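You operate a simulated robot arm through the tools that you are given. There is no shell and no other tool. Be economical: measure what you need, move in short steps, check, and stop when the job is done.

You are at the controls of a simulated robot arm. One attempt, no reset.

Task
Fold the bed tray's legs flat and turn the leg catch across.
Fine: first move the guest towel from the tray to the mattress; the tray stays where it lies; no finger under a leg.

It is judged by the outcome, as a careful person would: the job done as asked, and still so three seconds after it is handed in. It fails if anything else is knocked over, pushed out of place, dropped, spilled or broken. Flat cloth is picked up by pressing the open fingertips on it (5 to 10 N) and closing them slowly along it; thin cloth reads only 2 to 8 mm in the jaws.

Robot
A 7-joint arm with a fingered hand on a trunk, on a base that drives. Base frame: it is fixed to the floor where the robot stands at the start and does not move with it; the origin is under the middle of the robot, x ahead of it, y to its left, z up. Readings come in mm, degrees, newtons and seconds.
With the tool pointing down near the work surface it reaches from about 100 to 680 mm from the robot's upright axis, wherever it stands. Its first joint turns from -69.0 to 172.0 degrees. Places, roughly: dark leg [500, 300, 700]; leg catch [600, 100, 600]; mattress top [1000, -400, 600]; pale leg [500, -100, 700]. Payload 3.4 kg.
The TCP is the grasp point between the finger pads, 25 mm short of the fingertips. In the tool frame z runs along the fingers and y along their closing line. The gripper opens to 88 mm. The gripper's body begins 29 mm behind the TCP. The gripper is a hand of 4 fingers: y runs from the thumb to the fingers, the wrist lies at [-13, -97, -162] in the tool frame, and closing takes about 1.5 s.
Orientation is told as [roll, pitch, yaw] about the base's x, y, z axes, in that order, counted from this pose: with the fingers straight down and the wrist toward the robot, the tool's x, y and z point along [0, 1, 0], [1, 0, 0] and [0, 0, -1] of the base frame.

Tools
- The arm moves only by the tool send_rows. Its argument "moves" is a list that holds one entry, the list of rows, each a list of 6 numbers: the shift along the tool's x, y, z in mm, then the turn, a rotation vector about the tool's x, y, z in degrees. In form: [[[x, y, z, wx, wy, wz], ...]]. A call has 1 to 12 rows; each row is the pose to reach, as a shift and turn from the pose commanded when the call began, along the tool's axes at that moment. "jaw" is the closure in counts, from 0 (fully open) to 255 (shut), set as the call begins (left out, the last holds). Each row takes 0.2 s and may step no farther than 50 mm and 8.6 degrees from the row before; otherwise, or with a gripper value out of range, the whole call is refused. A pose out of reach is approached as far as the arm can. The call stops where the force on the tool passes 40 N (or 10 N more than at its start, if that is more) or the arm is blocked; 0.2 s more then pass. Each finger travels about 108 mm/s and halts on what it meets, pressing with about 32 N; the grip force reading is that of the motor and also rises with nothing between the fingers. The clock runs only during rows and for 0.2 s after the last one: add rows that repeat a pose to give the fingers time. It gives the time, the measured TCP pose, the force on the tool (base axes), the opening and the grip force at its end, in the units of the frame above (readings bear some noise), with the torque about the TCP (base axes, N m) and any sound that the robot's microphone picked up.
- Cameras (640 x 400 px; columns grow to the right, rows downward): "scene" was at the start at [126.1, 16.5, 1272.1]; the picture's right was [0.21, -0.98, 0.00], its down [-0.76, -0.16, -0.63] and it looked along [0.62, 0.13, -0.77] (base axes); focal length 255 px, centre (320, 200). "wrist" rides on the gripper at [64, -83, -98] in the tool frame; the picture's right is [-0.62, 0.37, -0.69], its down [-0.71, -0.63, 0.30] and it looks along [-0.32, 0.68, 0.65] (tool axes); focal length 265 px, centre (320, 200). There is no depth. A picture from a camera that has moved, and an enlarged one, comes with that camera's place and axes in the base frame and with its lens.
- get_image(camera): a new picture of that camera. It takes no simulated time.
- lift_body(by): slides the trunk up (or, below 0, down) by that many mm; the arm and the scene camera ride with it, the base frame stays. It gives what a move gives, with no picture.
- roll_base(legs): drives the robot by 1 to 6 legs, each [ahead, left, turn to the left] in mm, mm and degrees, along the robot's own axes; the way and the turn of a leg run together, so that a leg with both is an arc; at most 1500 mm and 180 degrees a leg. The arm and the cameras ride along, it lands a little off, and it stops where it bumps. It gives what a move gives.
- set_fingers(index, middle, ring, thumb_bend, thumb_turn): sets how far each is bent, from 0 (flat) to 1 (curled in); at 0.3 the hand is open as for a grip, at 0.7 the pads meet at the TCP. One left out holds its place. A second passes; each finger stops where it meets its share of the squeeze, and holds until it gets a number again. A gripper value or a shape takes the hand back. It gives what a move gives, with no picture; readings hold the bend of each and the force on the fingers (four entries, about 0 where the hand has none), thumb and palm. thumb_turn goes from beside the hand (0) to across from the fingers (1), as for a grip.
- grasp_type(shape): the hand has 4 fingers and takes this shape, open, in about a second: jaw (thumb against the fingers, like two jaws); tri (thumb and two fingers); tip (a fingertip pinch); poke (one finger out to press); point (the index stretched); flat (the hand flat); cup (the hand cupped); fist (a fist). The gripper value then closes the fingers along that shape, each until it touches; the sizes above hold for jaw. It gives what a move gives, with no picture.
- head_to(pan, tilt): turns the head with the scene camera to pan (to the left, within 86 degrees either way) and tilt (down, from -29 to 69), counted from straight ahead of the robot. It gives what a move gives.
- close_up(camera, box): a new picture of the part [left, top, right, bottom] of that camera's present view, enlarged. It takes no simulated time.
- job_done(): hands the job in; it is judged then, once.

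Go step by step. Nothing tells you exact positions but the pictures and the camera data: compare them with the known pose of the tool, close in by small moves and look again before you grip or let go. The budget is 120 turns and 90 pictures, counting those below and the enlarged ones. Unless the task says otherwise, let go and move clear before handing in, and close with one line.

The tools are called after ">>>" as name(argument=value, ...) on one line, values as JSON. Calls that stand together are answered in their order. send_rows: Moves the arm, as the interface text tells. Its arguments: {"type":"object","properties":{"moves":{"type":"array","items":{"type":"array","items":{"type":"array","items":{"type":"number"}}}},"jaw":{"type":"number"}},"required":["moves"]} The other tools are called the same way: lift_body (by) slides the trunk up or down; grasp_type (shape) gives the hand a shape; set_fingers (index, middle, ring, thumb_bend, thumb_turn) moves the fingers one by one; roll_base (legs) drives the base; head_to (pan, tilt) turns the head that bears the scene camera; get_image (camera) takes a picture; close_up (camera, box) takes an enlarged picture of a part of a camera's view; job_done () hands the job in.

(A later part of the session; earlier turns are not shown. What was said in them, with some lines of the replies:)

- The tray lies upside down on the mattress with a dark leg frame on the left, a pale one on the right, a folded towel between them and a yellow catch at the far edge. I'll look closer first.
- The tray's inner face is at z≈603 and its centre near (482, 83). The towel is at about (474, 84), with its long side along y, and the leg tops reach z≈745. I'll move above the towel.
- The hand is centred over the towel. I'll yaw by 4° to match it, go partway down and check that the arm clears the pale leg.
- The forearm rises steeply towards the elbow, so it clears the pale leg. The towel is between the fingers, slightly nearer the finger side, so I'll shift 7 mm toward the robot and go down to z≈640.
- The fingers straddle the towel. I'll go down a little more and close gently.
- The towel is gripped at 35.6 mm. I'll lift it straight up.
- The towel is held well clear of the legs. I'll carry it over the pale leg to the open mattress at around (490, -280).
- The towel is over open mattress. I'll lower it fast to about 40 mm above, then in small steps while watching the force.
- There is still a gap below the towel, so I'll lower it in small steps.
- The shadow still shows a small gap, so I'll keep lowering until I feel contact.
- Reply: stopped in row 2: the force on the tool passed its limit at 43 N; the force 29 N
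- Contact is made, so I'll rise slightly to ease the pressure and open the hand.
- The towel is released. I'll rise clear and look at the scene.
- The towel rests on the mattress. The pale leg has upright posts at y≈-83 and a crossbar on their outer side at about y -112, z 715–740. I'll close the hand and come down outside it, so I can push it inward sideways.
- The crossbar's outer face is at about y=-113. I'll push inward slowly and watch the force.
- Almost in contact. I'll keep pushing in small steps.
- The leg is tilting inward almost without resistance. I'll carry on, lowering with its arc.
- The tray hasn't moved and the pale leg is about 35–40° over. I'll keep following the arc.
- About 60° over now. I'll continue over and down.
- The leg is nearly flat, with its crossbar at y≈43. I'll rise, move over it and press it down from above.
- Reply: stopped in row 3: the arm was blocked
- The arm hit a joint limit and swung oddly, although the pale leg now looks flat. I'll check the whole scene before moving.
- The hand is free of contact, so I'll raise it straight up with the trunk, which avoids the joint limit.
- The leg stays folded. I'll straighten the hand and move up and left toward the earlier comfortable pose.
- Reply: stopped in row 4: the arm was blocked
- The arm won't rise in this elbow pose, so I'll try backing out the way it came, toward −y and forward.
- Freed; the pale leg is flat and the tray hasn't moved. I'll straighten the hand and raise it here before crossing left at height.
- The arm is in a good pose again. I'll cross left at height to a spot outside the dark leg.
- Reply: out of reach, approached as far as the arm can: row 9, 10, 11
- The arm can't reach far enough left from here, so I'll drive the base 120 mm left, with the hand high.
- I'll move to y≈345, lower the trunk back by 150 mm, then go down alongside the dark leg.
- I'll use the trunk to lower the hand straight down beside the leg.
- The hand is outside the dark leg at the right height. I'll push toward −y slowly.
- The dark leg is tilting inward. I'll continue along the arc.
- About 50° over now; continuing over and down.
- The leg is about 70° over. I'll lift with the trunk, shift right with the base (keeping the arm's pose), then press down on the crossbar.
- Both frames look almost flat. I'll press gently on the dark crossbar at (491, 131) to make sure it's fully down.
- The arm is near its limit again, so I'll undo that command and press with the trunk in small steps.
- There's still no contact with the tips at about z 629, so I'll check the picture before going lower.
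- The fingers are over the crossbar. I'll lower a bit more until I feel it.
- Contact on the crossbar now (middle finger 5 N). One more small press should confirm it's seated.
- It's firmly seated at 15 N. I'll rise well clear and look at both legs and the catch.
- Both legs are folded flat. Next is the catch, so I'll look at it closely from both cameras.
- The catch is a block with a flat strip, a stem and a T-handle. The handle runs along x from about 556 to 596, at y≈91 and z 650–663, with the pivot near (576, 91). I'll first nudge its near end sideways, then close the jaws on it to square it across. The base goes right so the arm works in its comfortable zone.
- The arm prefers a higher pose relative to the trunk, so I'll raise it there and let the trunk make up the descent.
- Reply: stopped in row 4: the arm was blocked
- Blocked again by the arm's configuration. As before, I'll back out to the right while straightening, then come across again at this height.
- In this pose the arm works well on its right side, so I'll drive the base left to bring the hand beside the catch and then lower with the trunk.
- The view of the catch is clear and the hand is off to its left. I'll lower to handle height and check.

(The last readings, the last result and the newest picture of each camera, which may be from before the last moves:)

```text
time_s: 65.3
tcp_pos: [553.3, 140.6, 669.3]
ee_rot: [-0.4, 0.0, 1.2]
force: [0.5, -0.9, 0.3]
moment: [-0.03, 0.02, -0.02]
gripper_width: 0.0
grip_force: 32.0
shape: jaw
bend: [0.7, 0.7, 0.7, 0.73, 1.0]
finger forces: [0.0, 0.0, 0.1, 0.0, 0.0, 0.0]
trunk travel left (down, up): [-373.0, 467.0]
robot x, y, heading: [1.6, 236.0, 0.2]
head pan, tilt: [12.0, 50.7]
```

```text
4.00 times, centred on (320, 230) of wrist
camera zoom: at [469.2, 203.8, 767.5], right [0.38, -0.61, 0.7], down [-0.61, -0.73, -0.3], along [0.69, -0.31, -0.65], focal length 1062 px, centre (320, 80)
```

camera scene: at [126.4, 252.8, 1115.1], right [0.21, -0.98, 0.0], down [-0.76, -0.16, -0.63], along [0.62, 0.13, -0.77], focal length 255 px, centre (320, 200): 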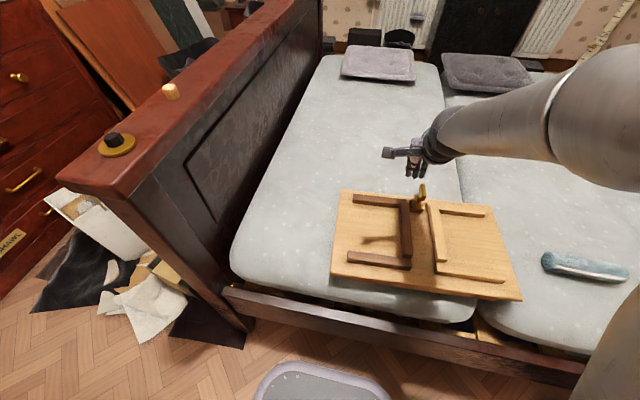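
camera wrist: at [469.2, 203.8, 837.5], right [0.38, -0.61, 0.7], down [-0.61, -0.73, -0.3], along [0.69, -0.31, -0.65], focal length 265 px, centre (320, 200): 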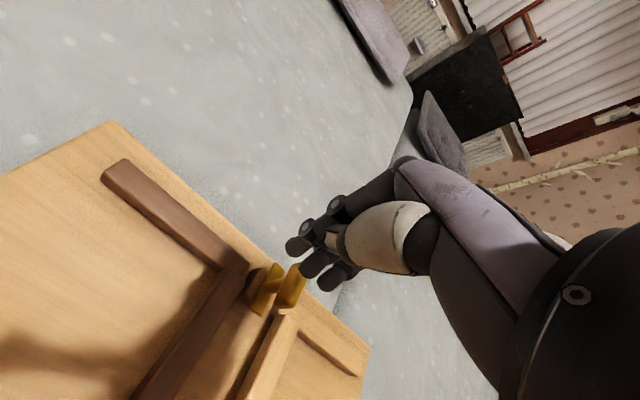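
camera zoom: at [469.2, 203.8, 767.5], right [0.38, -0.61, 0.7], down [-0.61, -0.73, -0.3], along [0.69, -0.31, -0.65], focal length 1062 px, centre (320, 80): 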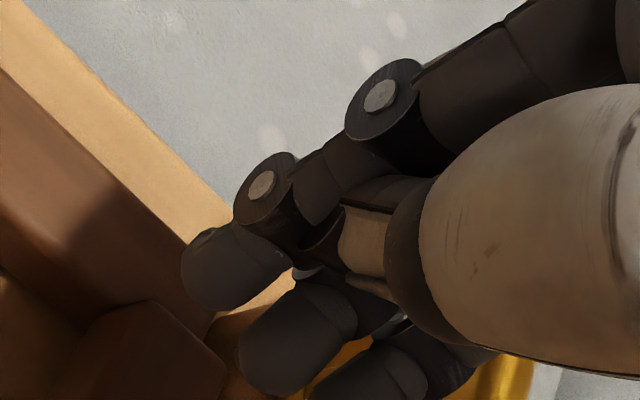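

>>> close_up(camera="scene", box=[376, 130, 472, 190])

```text
6.67 times, centred on (424, 160) of scene
camera zoom: at [126.4, 252.8, 1045.1], right [0.21, -0.98, 0.0], down [-0.76, -0.16, -0.63], along [0.62, 0.13, -0.77], focal length 1701 px, centre (-373, 467)
```

zoom: 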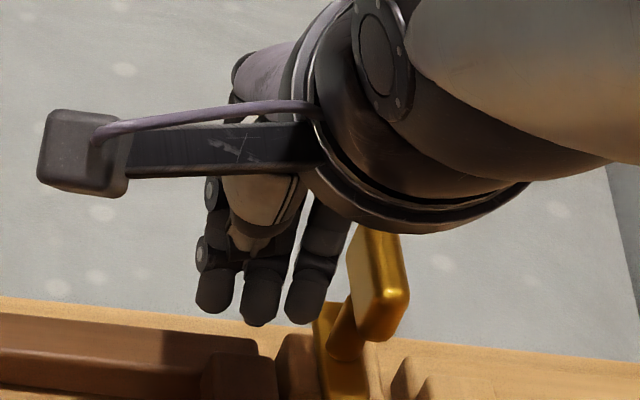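

Clear view: the outer fingertip is about 8 mm left of the handle's near end and overlaps its near half. I'll push toward −y in small steps.

>>> send_rows(moves=[[[-5, -4, 0, 0, 0, 0], [-10, -4, 0, 0, 0, 0], [-15, -4, 0, 0, 0, 0], [-20, -4, 0, 0, 0, 0]]])

>>> close_up(camera="scene", box=[376, 130, 472, 190])

```text
time_s: 66.3
tcp_pos: [549.2, 120.9, 670.8]
ee_rot: [-0.3, -0.1, 1.2]
force: [-1.4, 2.3, 2.9]
moment: [-0.1, 0.0, -0.02]
gripper_width: 0.0
grip_force: 31.8
shape: jaw
bend: [0.7, 0.7, 0.7, 0.73, 1.0]
finger forces: [0.1, 0.0, 4.4, 0.0, 0.1, 0.1]
trunk travel left (down, up): [-373.0, 467.0]
robot x, y, heading: [0.2, 237.5, -0.3]
head pan, tilt: [12.0, 50.7]
```

```text
6.67 times, centred on (424, 160) of scene
camera zoom: at [125.9, 253.1, 1045.2], right [0.21, -0.98, 0.0], down [-0.76, -0.16, -0.63], along [0.62, 0.13, -0.77], focal length 1701 px, centre (-373, 467)
```

zoom: 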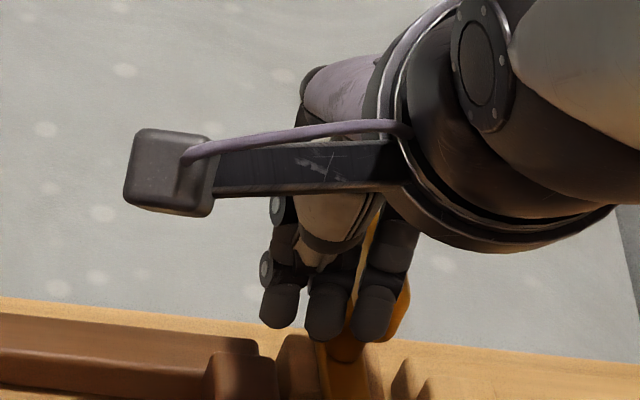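

It's turning with a light push (4 N). I'll continue.

>>> send_rows(moves=[[[-5, 0, 0, 0, 0, 0], [-10, 0, 0, 0, 0, 0], [-14, 0, 0, 0, 0, 0], [-18, 1, 0, 0, 0, 0]]])

>>> close_up(camera="scene", box=[376, 130, 472, 190])

```text
time_s: 67.3
tcp_pos: [551.1, 105.6, 671.6]
ee_rot: [-0.3, -0.2, 1.4]
force: [0.3, 14.0, 5.8]
moment: [0.02, 0.0, 0.1]
gripper_width: 0.0
grip_force: 32.2
shape: jaw
bend: [0.7, 0.7, 0.7, 0.73, 1.0]
finger forces: [0.0, 0.0, 3.1, 0.0, 0.0, 0.0]
trunk travel left (down, up): [-373.0, 467.0]
robot x, y, heading: [-1.6, 238.1, -0.2]
head pan, tilt: [12.0, 50.7]
```

```text
6.67 times, centred on (424, 160) of scene
camera zoom: at [125.8, 255.1, 1045.2], right [0.21, -0.98, 0.0], down [-0.76, -0.16, -0.63], along [0.62, 0.13, -0.77], focal length 1701 px, centre (-373, 467)
```

zoom: 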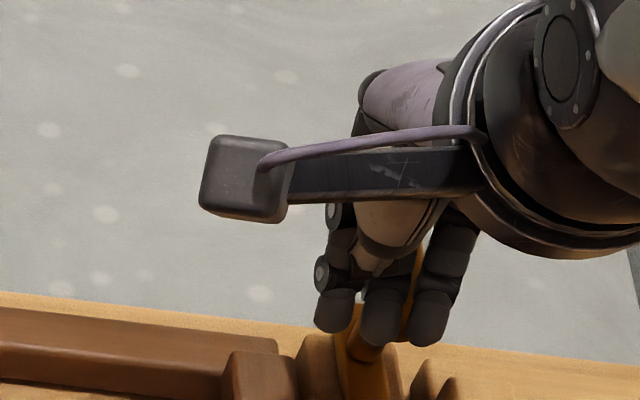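

Force rose to 14 N and the tray may have crept a few mm, so I'll stop pushing, relieve it and lift to inspect.

>>> send_rows(moves=[[[4, -1, 0, 0, 0, 0], [8, -2, 0, 0, 0, 0]]])

>>> lift_body(by=90)

>>> close_up(camera="scene", box=[310, 140, 534, 280])

```text
time_s: 67.9
tcp_pos: [546.6, 108.9, 669.5]
ee_rot: [-0.3, 0.2, 1.1]
force: [-2.9, -1.1, 3.2]
moment: [-0.08, 0.0, -0.05]
gripper_width: 0.1
grip_force: 32.5
shape: jaw
bend: [0.7, 0.7, 0.7, 0.73, 1.0]
finger forces: [0.0, 0.0, 4.2, 0.1, 0.0, 0.0]
trunk travel left (down, up): [-373.0, 467.0]
robot x, y, heading: [-1.3, 237.5, -0.2]
head pan, tilt: [12.0, 50.7]
```

```text
time_s: 69.2
tcp_pos: [548.5, 110.3, 758.4]
ee_rot: [-0.4, -0.1, 1.3]
force: [0.0, 0.3, -0.2]
moment: [-0.01, -0.03, 0.02]
gripper_width: 0.2
grip_force: 32.0
shape: jaw
bend: [0.7, 0.7, 0.7, 0.73, 1.0]
finger forces: [0.0, 0.1, 0.0, 0.0, 0.0, 0.0]
trunk travel left (down, up): [-463.0, 377.0]
robot x, y, heading: [0.5, 233.8, -0.0]
head pan, tilt: [12.0, 50.7]
```

```text
2.86 times, centred on (422, 210) of scene
camera zoom: at [126.6, 252.7, 1135.1], right [0.21, -0.98, 0.0], down [-0.76, -0.16, -0.63], along [0.62, 0.13, -0.77], focal length 729 px, centre (29, 171)
```

zoom: 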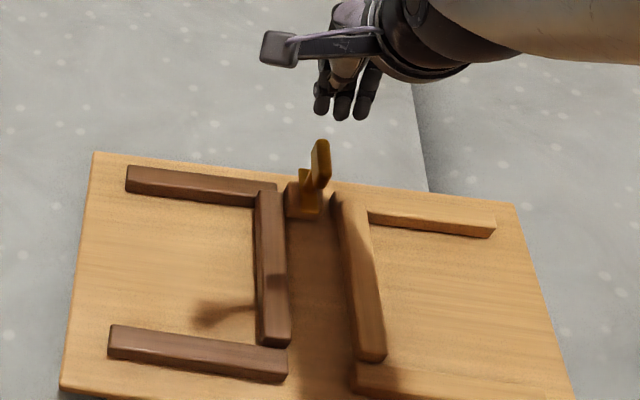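

The tray is essentially in place (its corners agree within about 3 mm). I'll zoom in on the catch to see its angle.

>>> close_up(camera="scene", box=[390, 180, 454, 220])

>>> get_image(camera="wrist")

```text
10.00 times, centred on (422, 200) of scene
camera zoom: at [126.6, 252.7, 1135.1], right [0.21, -0.98, 0.0], down [-0.76, -0.16, -0.63], along [0.62, 0.13, -0.77], focal length 2551 px, centre (-700, 200)
```

zoom: 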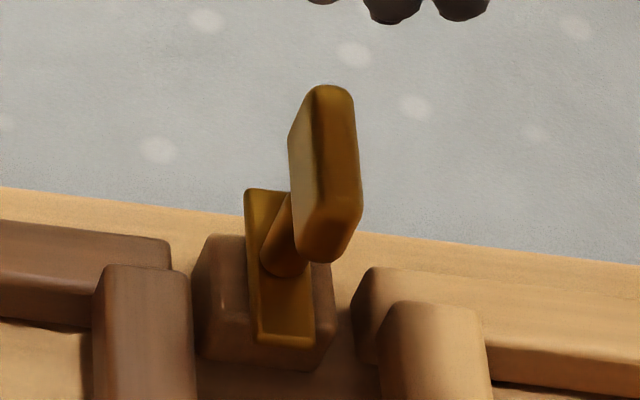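

```text
13 pictures are left
camera wrist: at [465.2, 173.8, 857.5], right [0.38, -0.61, 0.7], down [-0.61, -0.73, -0.3], along [0.69, -0.31, -0.65], focal length 265 px, centre (320, 200)
```

wrist: 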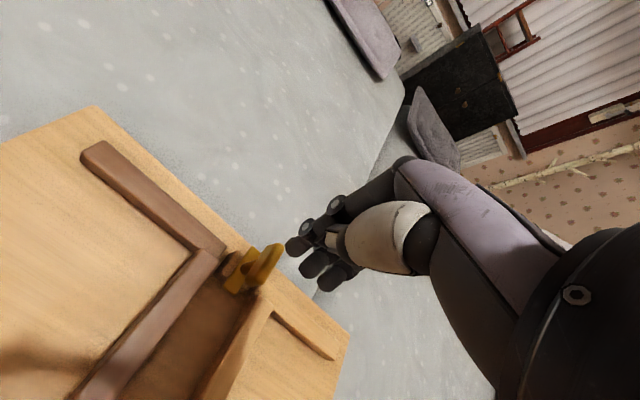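

The strip has turned only about 15°. My fingers' knuckles probably jammed on the far end, and the return stroke dragged it back. I'll redo it nearer the handle's tip for more leverage, and withdraw toward −x instead of back.

>>> send_rows(moves=[[[14, -3, 0, 0, 0, 0], [28, -5, 0, 0, 0, 0]]])

>>> lift_body(by=-90)

>>> send_rows(moves=[[[-6, 0, 0, 0, 0, 0], [-12, 0, 0, 0, 0, 0], [-18, 0, 0, 0, 0, 0], [-24, 0, 0, 0, 0, 0], [-28, 0, 0, 0, 0, 0]]])

```text
time_s: 69.8
tcp_pos: [543.6, 138.8, 760.8]
ee_rot: [-0.4, -0.1, 1.3]
force: [1.1, -0.4, -0.1]
moment: [0.0, 0.01, 0.0]
gripper_width: 0.0
grip_force: 32.3
shape: jaw
bend: [0.7, 0.7, 0.7, 0.73, 1.0]
finger forces: [0.0, 0.1, 0.0, 0.0, 0.0, 0.0]
trunk travel left (down, up): [-463.0, 377.0]
robot x, y, heading: [-1.4, 234.8, -0.2]
head pan, tilt: [12.0, 50.7]
```

```text
time_s: 71.0
tcp_pos: [544.3, 139.5, 669.0]
ee_rot: [-0.4, 0.0, 1.2]
force: [0.6, -0.7, 0.6]
moment: [-0.04, 0.02, -0.01]
gripper_width: 0.0
grip_force: 32.1
shape: jaw
bend: [0.7, 0.7, 0.7, 0.73, 1.0]
finger forces: [0.1, 0.0, 0.1, 0.0, 0.0, 0.0]
trunk travel left (down, up): [-373.0, 467.0]
robot x, y, heading: [0.9, 232.3, -0.0]
head pan, tilt: [12.0, 50.7]
```

```text
time_s: 72.2
tcp_pos: [543.9, 110.9, 669.6]
ee_rot: [-0.5, -0.1, 1.3]
force: [0.6, 0.6, 0.3]
moment: [0.03, -0.01, -0.02]
gripper_width: 0.2
grip_force: 32.3
shape: jaw
bend: [0.7, 0.7, 0.7, 0.73, 1.0]
finger forces: [0.0, 0.0, 0.0, 0.0, 0.0, 0.1]
trunk travel left (down, up): [-373.0, 467.0]
robot x, y, heading: [4.8, 239.8, -0.1]
head pan, tilt: [12.0, 50.7]
```

>>> send_rows(moves=[[[-4, 0, 0, 0, 0, 0], [-8, 0, 0, 0, 0, 0], [-12, 0, 0, 0, 0, 0]]])

>>> close_up(camera="scene", box=[376, 130, 472, 190])

```text
time_s: 73.0
tcp_pos: [543.7, 99.6, 671.2]
ee_rot: [-0.4, -0.3, 1.2]
force: [-4.2, 3.4, 4.3]
moment: [0.01, -0.04, 0.01]
gripper_width: 0.0
grip_force: 31.8
shape: jaw
bend: [0.7, 0.7, 0.7, 0.73, 1.0]
finger forces: [0.0, 0.0, 0.1, 0.1, 0.0, 0.0]
trunk travel left (down, up): [-373.0, 467.0]
robot x, y, heading: [3.0, 234.5, 0.1]
head pan, tilt: [12.0, 50.7]
```

```text
6.67 times, centred on (424, 160) of scene
camera zoom: at [125.2, 253.4, 1045.3], right [0.21, -0.98, 0.0], down [-0.76, -0.16, -0.63], along [0.62, 0.13, -0.77], focal length 1701 px, centre (-373, 467)
```

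zoom: 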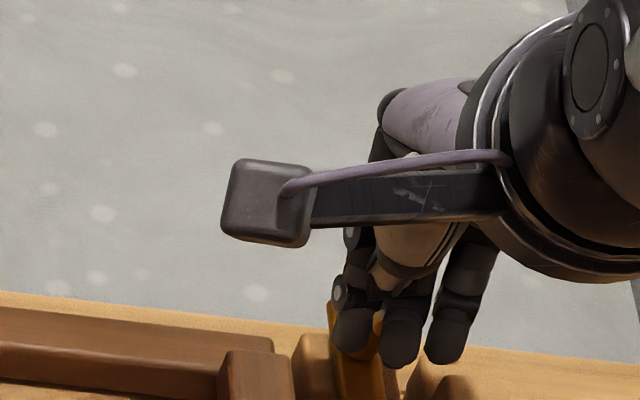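

The hand is past the tip and the tray has crept about 5 mm, so I'll stop pushing. I'll back out and pinch the handle instead, twisting about its own axis so there's no side load.

>>> send_rows(moves=[[[0, -10, 0, 0, 0, 0], [0, -20, 0, 0, 0, 0]]])

>>> lift_body(by=150)

>>> send_rows(moves=[[[0, 0, 0, 0, 0, -8], [0, 0, 0, 0, 0, -16], [0, 0, 0, 0, 0, -24], [0, 0, 0, 0, 0, -32], [0, 0, 0, 0, 0, -40], [0, 0, 0, 0, 0, -48], [0, 0, 0, 0, 0, -56], [0, 0, 0, 0, 0, -64], [0, 0, 0, 0, 0, -72], [0, 0, 0, 0, 0, -80], [0, 0, 0, 0, 0, -88]]], jaw=0)

>>> get_image(camera="scene")

```text
time_s: 73.6
tcp_pos: [524.8, 97.5, 669.6]
ee_rot: [-0.4, -0.1, 1.2]
force: [0.8, -0.6, 0.4]
moment: [-0.03, 0.01, 0.0]
gripper_width: 0.0
grip_force: 31.7
shape: jaw
bend: [0.7, 0.7, 0.7, 0.73, 1.0]
finger forces: [0.0, 0.1, 0.1, 0.0, 0.0, 0.1]
trunk travel left (down, up): [-373.0, 467.0]
robot x, y, heading: [2.5, 238.1, 0.1]
head pan, tilt: [12.0, 50.7]
```

```text
time_s: 75.4
tcp_pos: [523.9, 99.3, 819.8]
ee_rot: [-0.4, 0.0, 1.2]
force: [0.1, 0.0, -1.2]
moment: [-0.03, -0.02, -0.02]
gripper_width: 0.1
grip_force: 32.0
shape: jaw
bend: [0.7, 0.7, 0.7, 0.73, 1.0]
finger forces: [0.0, 0.0, 0.0, 0.0, 0.1, 0.0]
trunk travel left (down, up): [-523.0, 317.0]
robot x, y, heading: [0.3, 236.1, -0.2]
head pan, tilt: [12.0, 50.7]
```

```text
time_s: 77.8
tcp_pos: [524.6, 98.6, 819.2]
ee_rot: [-0.1, 0.3, 89.3]
force: [0.3, 0.1, 0.7]
moment: [-0.03, 0.04, 0.0]
gripper_width: 87.8
grip_force: 0.0
shape: jaw
bend: [0.3, 0.3, 0.3, 0.3, 0.98]
finger forces: [0.0, 0.0, 0.0, 0.1, 0.0, 0.1]
trunk travel left (down, up): [-523.0, 317.0]
robot x, y, heading: [0.5, 239.6, -0.0]
head pan, tilt: [12.0, 50.7]
```

```text
11 pictures are left
camera scene: at [126.8, 252.8, 1195.0], right [0.21, -0.98, 0.0], down [-0.76, -0.16, -0.63], along [0.62, 0.13, -0.77], focal length 255 px, centre (320, 200)
```

scene: 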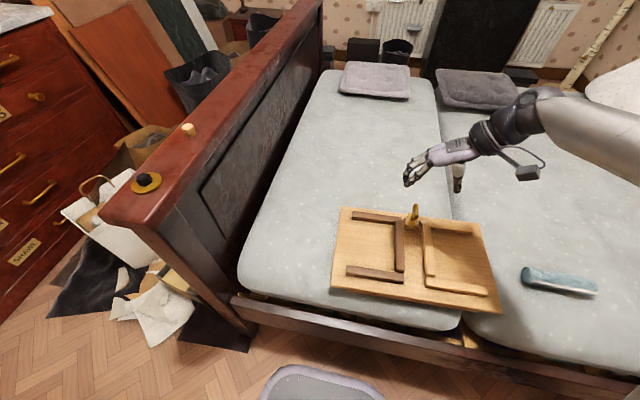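

The hand yawed 90° with no trouble and is open. Now I need a precise fix on the catch handle.

>>> close_up(camera="scene", box=[382, 195, 446, 235])

```text
10.00 times, centred on (414, 215) of scene
camera zoom: at [126.8, 252.8, 1195.0], right [0.21, -0.98, 0.0], down [-0.76, -0.16, -0.63], along [0.62, 0.13, -0.77], focal length 2551 px, centre (-620, 50)
```

zoom: 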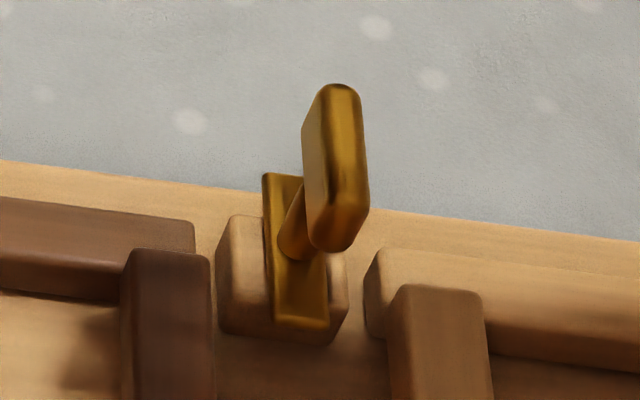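

The handle's centre is at about (577, 88), nearly along x. I'll centre the open hand over it and lower with the trunk.

>>> send_rows(moves=[[[-26, -5, 0, 0, 0, 0], [-52, -10, 0, 0, 0, 0]]])

>>> lift_body(by=-110)

>>> close_up(camera="scene", box=[370, 140, 498, 220])

```text
time_s: 78.4
tcp_pos: [576.0, 87.8, 818.7]
ee_rot: [-0.1, 0.3, 89.3]
force: [0.8, 0.7, -0.1]
moment: [-0.01, 0.03, -0.03]
gripper_width: 87.8
grip_force: 0.1
shape: jaw
bend: [0.3, 0.3, 0.3, 0.3, 0.98]
finger forces: [0.1, 0.1, 0.0, 0.0, 0.1, 0.1]
trunk travel left (down, up): [-523.0, 317.0]
robot x, y, heading: [-0.8, 236.8, -0.2]
head pan, tilt: [12.0, 50.7]
```

```text
time_s: 79.8
tcp_pos: [575.6, 88.0, 709.5]
ee_rot: [-0.1, 0.4, 89.2]
force: [0.3, -0.2, -0.6]
moment: [0.04, -0.02, 0.02]
gripper_width: 87.6
grip_force: 0.0
shape: jaw
bend: [0.3, 0.3, 0.3, 0.3, 0.98]
finger forces: [0.0, 0.1, 0.1, 0.0, 0.0, 0.0]
trunk travel left (down, up): [-413.0, 427.0]
robot x, y, heading: [2.3, 237.4, -0.1]
head pan, tilt: [12.0, 50.7]
```

```text
5.00 times, centred on (434, 180) of scene
camera zoom: at [126.4, 252.8, 1085.1], right [0.21, -0.98, 0.0], down [-0.76, -0.16, -0.63], along [0.62, 0.13, -0.77], focal length 1276 px, centre (-250, 300)
```

zoom: 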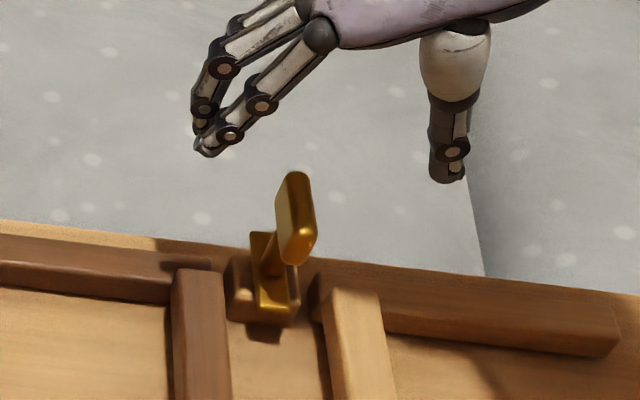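

The hand looks centred on the handle. I'll lower to z≈657 and part-close to check centring.

>>> lift_body(by=-52)

>>> send_rows(moves=[[[0, 0, 0, 0, 0, 0], [0, 0, 0, 0, 0, 0], [0, 0, 0, 0, 0, 0], [0, 0, 0, 0, 0, 0]]], jaw=150)

>>> close_up(camera="scene", box=[370, 130, 482, 200])

```text
time_s: 80.7
tcp_pos: [575.7, 86.2, 657.4]
ee_rot: [-0.1, 0.4, 89.2]
force: [0.3, 0.7, 0.0]
moment: [0.0, 0.0, -0.01]
gripper_width: 87.7
grip_force: 0.1
shape: jaw
bend: [0.3, 0.3, 0.3, 0.3, 0.98]
finger forces: [0.0, 0.1, 0.0, 0.0, 0.0, 0.0]
trunk travel left (down, up): [-361.0, 479.0]
robot x, y, heading: [0.6, 235.8, -0.1]
head pan, tilt: [12.0, 50.7]
```

```text
time_s: 81.7
tcp_pos: [576.3, 87.6, 658.7]
ee_rot: [-0.1, 0.4, 89.1]
force: [-0.1, -0.2, -0.4]
moment: [-0.02, 0.02, 0.03]
gripper_width: 36.9
grip_force: 0.0
shape: jaw
bend: [0.74, 0.48, 0.45, 0.72, 1.0]
finger forces: [0.0, 0.1, 0.1, 0.1, 0.1, 0.0]
trunk travel left (down, up): [-361.0, 479.0]
robot x, y, heading: [0.0, 239.5, -0.3]
head pan, tilt: [12.0, 50.7]
```

```text
5.71 times, centred on (426, 165) of scene
camera zoom: at [126.5, 252.7, 1033.1], right [0.21, -0.98, 0.0], down [-0.76, -0.16, -0.63], along [0.62, 0.13, -0.77], focal length 1458 px, centre (-286, 400)
```

zoom: 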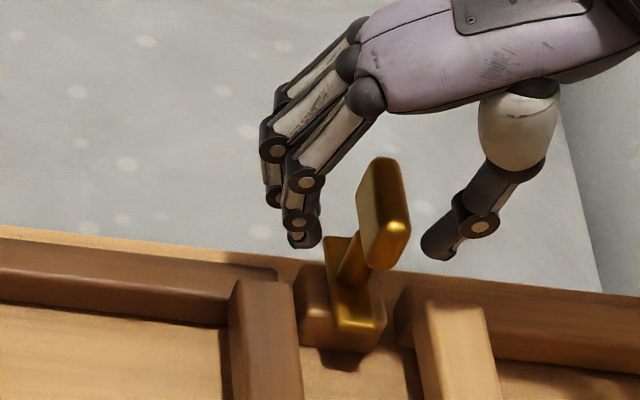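

The thumb is nearer the handle than the fingers, so I'll shift 4 mm toward −y, then close.

>>> send_rows(moves=[[[0, -4, 0, 0, 0, 0], [0, -4, 0, 0, 0, 0]]])

>>> send_rows(moves=[[[0, 0, 0, 0, 0, 0], [0, 0, 0, 0, 0, 0], [0, 0, 0, 0, 0, 0], [0, 0, 0, 0, 0, 0], [0, 0, 0, 0, 0, 0], [0, 0, 0, 0, 0, 0]]], jaw=240)

>>> close_up(camera="scene", box=[370, 130, 482, 200])

```text
time_s: 82.3
tcp_pos: [576.1, 83.3, 658.5]
ee_rot: [-0.1, 0.4, 89.2]
force: [-0.3, 0.6, -0.6]
moment: [-0.02, -0.05, 0.0]
gripper_width: 36.8
grip_force: 0.0
shape: jaw
bend: [0.74, 0.48, 0.45, 0.72, 1.0]
finger forces: [0.1, 0.0, 0.0, 0.0, 0.0, 0.1]
trunk travel left (down, up): [-361.0, 479.0]
robot x, y, heading: [0.7, 232.4, -0.1]
head pan, tilt: [12.0, 50.7]
```

```text
time_s: 83.7
tcp_pos: [576.6, 84.6, 658.7]
ee_rot: [-0.1, 0.4, 89.3]
force: [3.4, 5.6, 0.0]
moment: [0.16, -0.07, 0.01]
gripper_width: 6.4
grip_force: 32.2
shape: jaw
bend: [0.71, 0.64, 0.64, 0.73, 1.0]
finger forces: [20.4, 9.6, 3.9, 0.0, 27.6, 0.0]
trunk travel left (down, up): [-361.0, 479.0]
robot x, y, heading: [0.6, 238.9, -0.5]
head pan, tilt: [12.0, 50.7]
```

```text
5.71 times, centred on (426, 165) of scene
camera zoom: at [126.9, 253.5, 1033.0], right [0.21, -0.98, 0.0], down [-0.76, -0.16, -0.63], along [0.62, 0.13, -0.77], focal length 1458 px, centre (-286, 400)
```

zoom: 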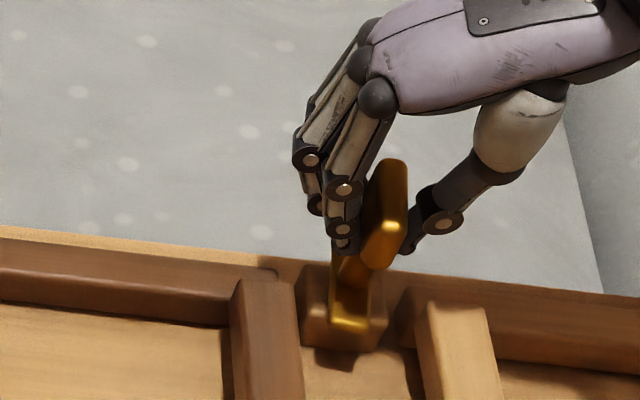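

The handle is pinched. I'll add a small +y relief and begin twisting, checking the forces.

>>> send_rows(moves=[[[0, 1.5, 0, 0, 0, 0], [0, 1.5, 0, 0, 0, 6], [0, 1.5, 0, 0, 0, 12], [0, 1.5, 0, 0, 0, 18], [0, 1.5, 0, 0, 0, 24]]])

>>> close_up(camera="scene", box=[370, 130, 482, 200])

```text
time_s: 84.9
tcp_pos: [575.9, 84.0, 657.5]
ee_rot: [-0.1, 0.3, 65.1]
force: [0.8, -0.1, 1.1]
moment: [0.03, 0.0, 0.01]
gripper_width: 6.0
grip_force: 32.3
shape: jaw
bend: [0.71, 0.65, 0.71, 0.73, 1.0]
finger forces: [19.3, 8.3, 3.3, 0.1, 30.0, 0.1]
trunk travel left (down, up): [-361.0, 479.0]
robot x, y, heading: [1.4, 234.2, -0.3]
head pan, tilt: [12.0, 50.7]
```

```text
5.71 times, centred on (426, 165) of scene
camera zoom: at [126.5, 252.7, 1033.1], right [0.21, -0.98, 0.0], down [-0.76, -0.16, -0.63], along [0.62, 0.13, -0.77], focal length 1458 px, centre (-286, 400)
```

zoom: 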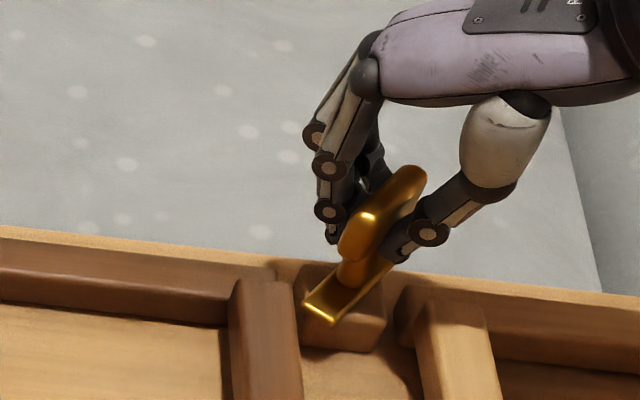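

The strip turns cleanly with almost no side force. I'll continue the twist to yaw ≈4°.

>>> send_rows(moves=[[[0, 0, 0, 0, 0, 8], [0, 0, 0, 0, 0, 16], [0, 0, 0, 0, 0, 24], [0, 0, 0, 0, 0, 32], [0, 0, 0, 0, 0, 40], [0, 0, 0, 0, 0, 48], [0, 0, 0, 0, 0, 55], [0, 0, 0, 0, 0, 61], [0, 0, 0, 0, 0, 61]]])

>>> close_up(camera="scene", box=[370, 130, 482, 200])

```text
time_s: 86.9
tcp_pos: [575.5, 85.4, 657.0]
ee_rot: [-0.3, -0.1, 4.2]
force: [-1.7, 5.2, -1.6]
moment: [0.04, 0.02, 0.25]
gripper_width: 6.2
grip_force: 31.8
shape: jaw
bend: [0.71, 0.64, 0.67, 0.73, 1.0]
finger forces: [16.4, 10.0, 5.6, 0.0, 33.5, 0.1]
trunk travel left (down, up): [-361.0, 479.0]
robot x, y, heading: [0.2, 237.2, 0.1]
head pan, tilt: [12.0, 50.7]
```

```text
5.71 times, centred on (426, 165) of scene
camera zoom: at [126.4, 253.3, 1033.1], right [0.21, -0.98, 0.0], down [-0.76, -0.16, -0.63], along [0.62, 0.13, -0.77], focal length 1458 px, centre (-286, 400)
```

zoom: 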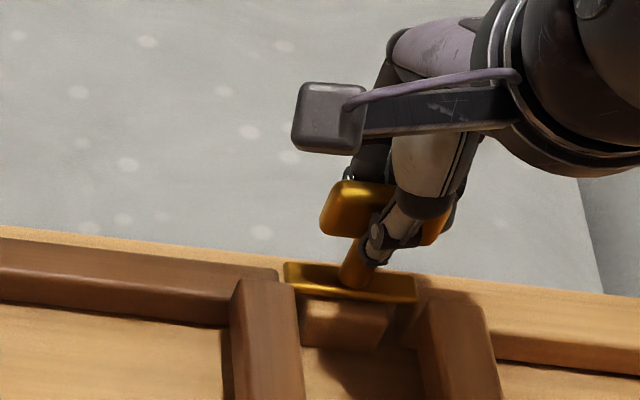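

The strip lies parallel to the tray edge and spans both legs' ends, and the torque suggests it reached its stop. I'll open the hand and lift clear.

>>> send_rows(moves=[[[0, 0, 0, 0, 0, 0], [0, 0, 0, 0, 0, 0], [0, 0, 0, 0, 0, 0], [0, 0, 0, 0, 0, 0], [0, 0, 0, 0, 0, 0], [0, 0, 0, 0, 0, 0]]], jaw=0)

>>> lift_body(by=250)

>>> get_image(camera="scene")

>>> close_up(camera="scene", box=[360, 210, 456, 270])

```text
time_s: 88.3
tcp_pos: [574.6, 85.4, 657.4]
ee_rot: [-0.4, -0.1, 4.2]
force: [-0.5, 0.4, 0.1]
moment: [0.01, -0.01, 0.0]
gripper_width: 87.6
grip_force: 0.1
shape: jaw
bend: [0.3, 0.3, 0.3, 0.3, 0.98]
finger forces: [0.0, 0.1, 0.0, 0.1, 0.1, 0.0]
trunk travel left (down, up): [-361.0, 479.0]
robot x, y, heading: [5.0, 236.4, -0.1]
head pan, tilt: [12.0, 50.7]
```

```text
time_s: 90.9
tcp_pos: [576.0, 85.3, 907.3]
ee_rot: [-0.4, -0.1, 4.2]
force: [0.4, -0.2, -0.6]
moment: [-0.02, 0.01, 0.05]
gripper_width: 88.1
grip_force: 0.0
shape: jaw
bend: [0.3, 0.3, 0.3, 0.3, 0.98]
finger forces: [0.1, 0.1, 0.0, 0.0, 0.0, 0.0]
trunk travel left (down, up): [-611.0, 229.0]
robot x, y, heading: [-2.7, 236.4, -0.2]
head pan, tilt: [12.0, 50.7]
```

```text
4 pictures are left
camera scene: at [126.6, 252.7, 1283.0], right [0.21, -0.98, 0.0], down [-0.76, -0.16, -0.63], along [0.62, 0.13, -0.77], focal length 255 px, centre (320, 200)
```

scene: 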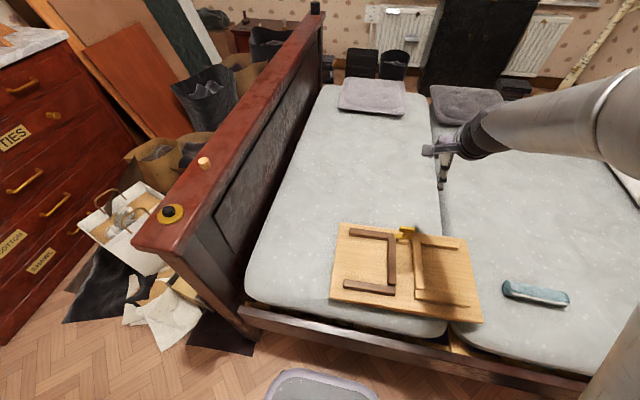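

```text
6.67 times, centred on (408, 240) of scene
camera zoom: at [126.6, 252.7, 1283.0], right [0.21, -0.98, 0.0], down [-0.76, -0.16, -0.63], along [0.62, 0.13, -0.77], focal length 1701 px, centre (-267, -67)
```

zoom: 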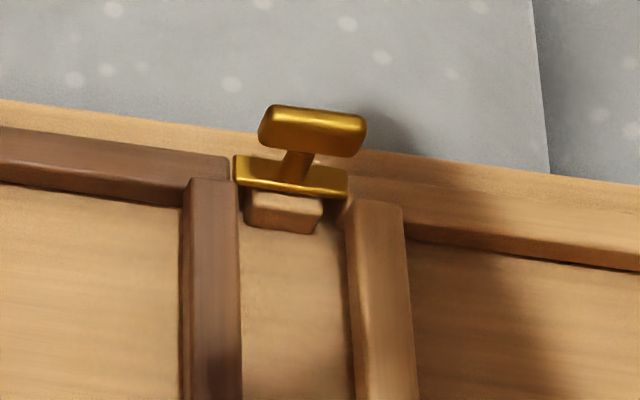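

The legs lie flat, the catch is across both of them, the towel is on the mattress, and the hand is open and clear above. I'm handing in.

>>> job_done()

```text
The job is handed in.
```

I moved the guest towel to the mattress, folded both legs flat and turned the catch across them. My first tries at the catch, by pushing it, may have nudged the tray about 5 mm; otherwise it lies where it was.
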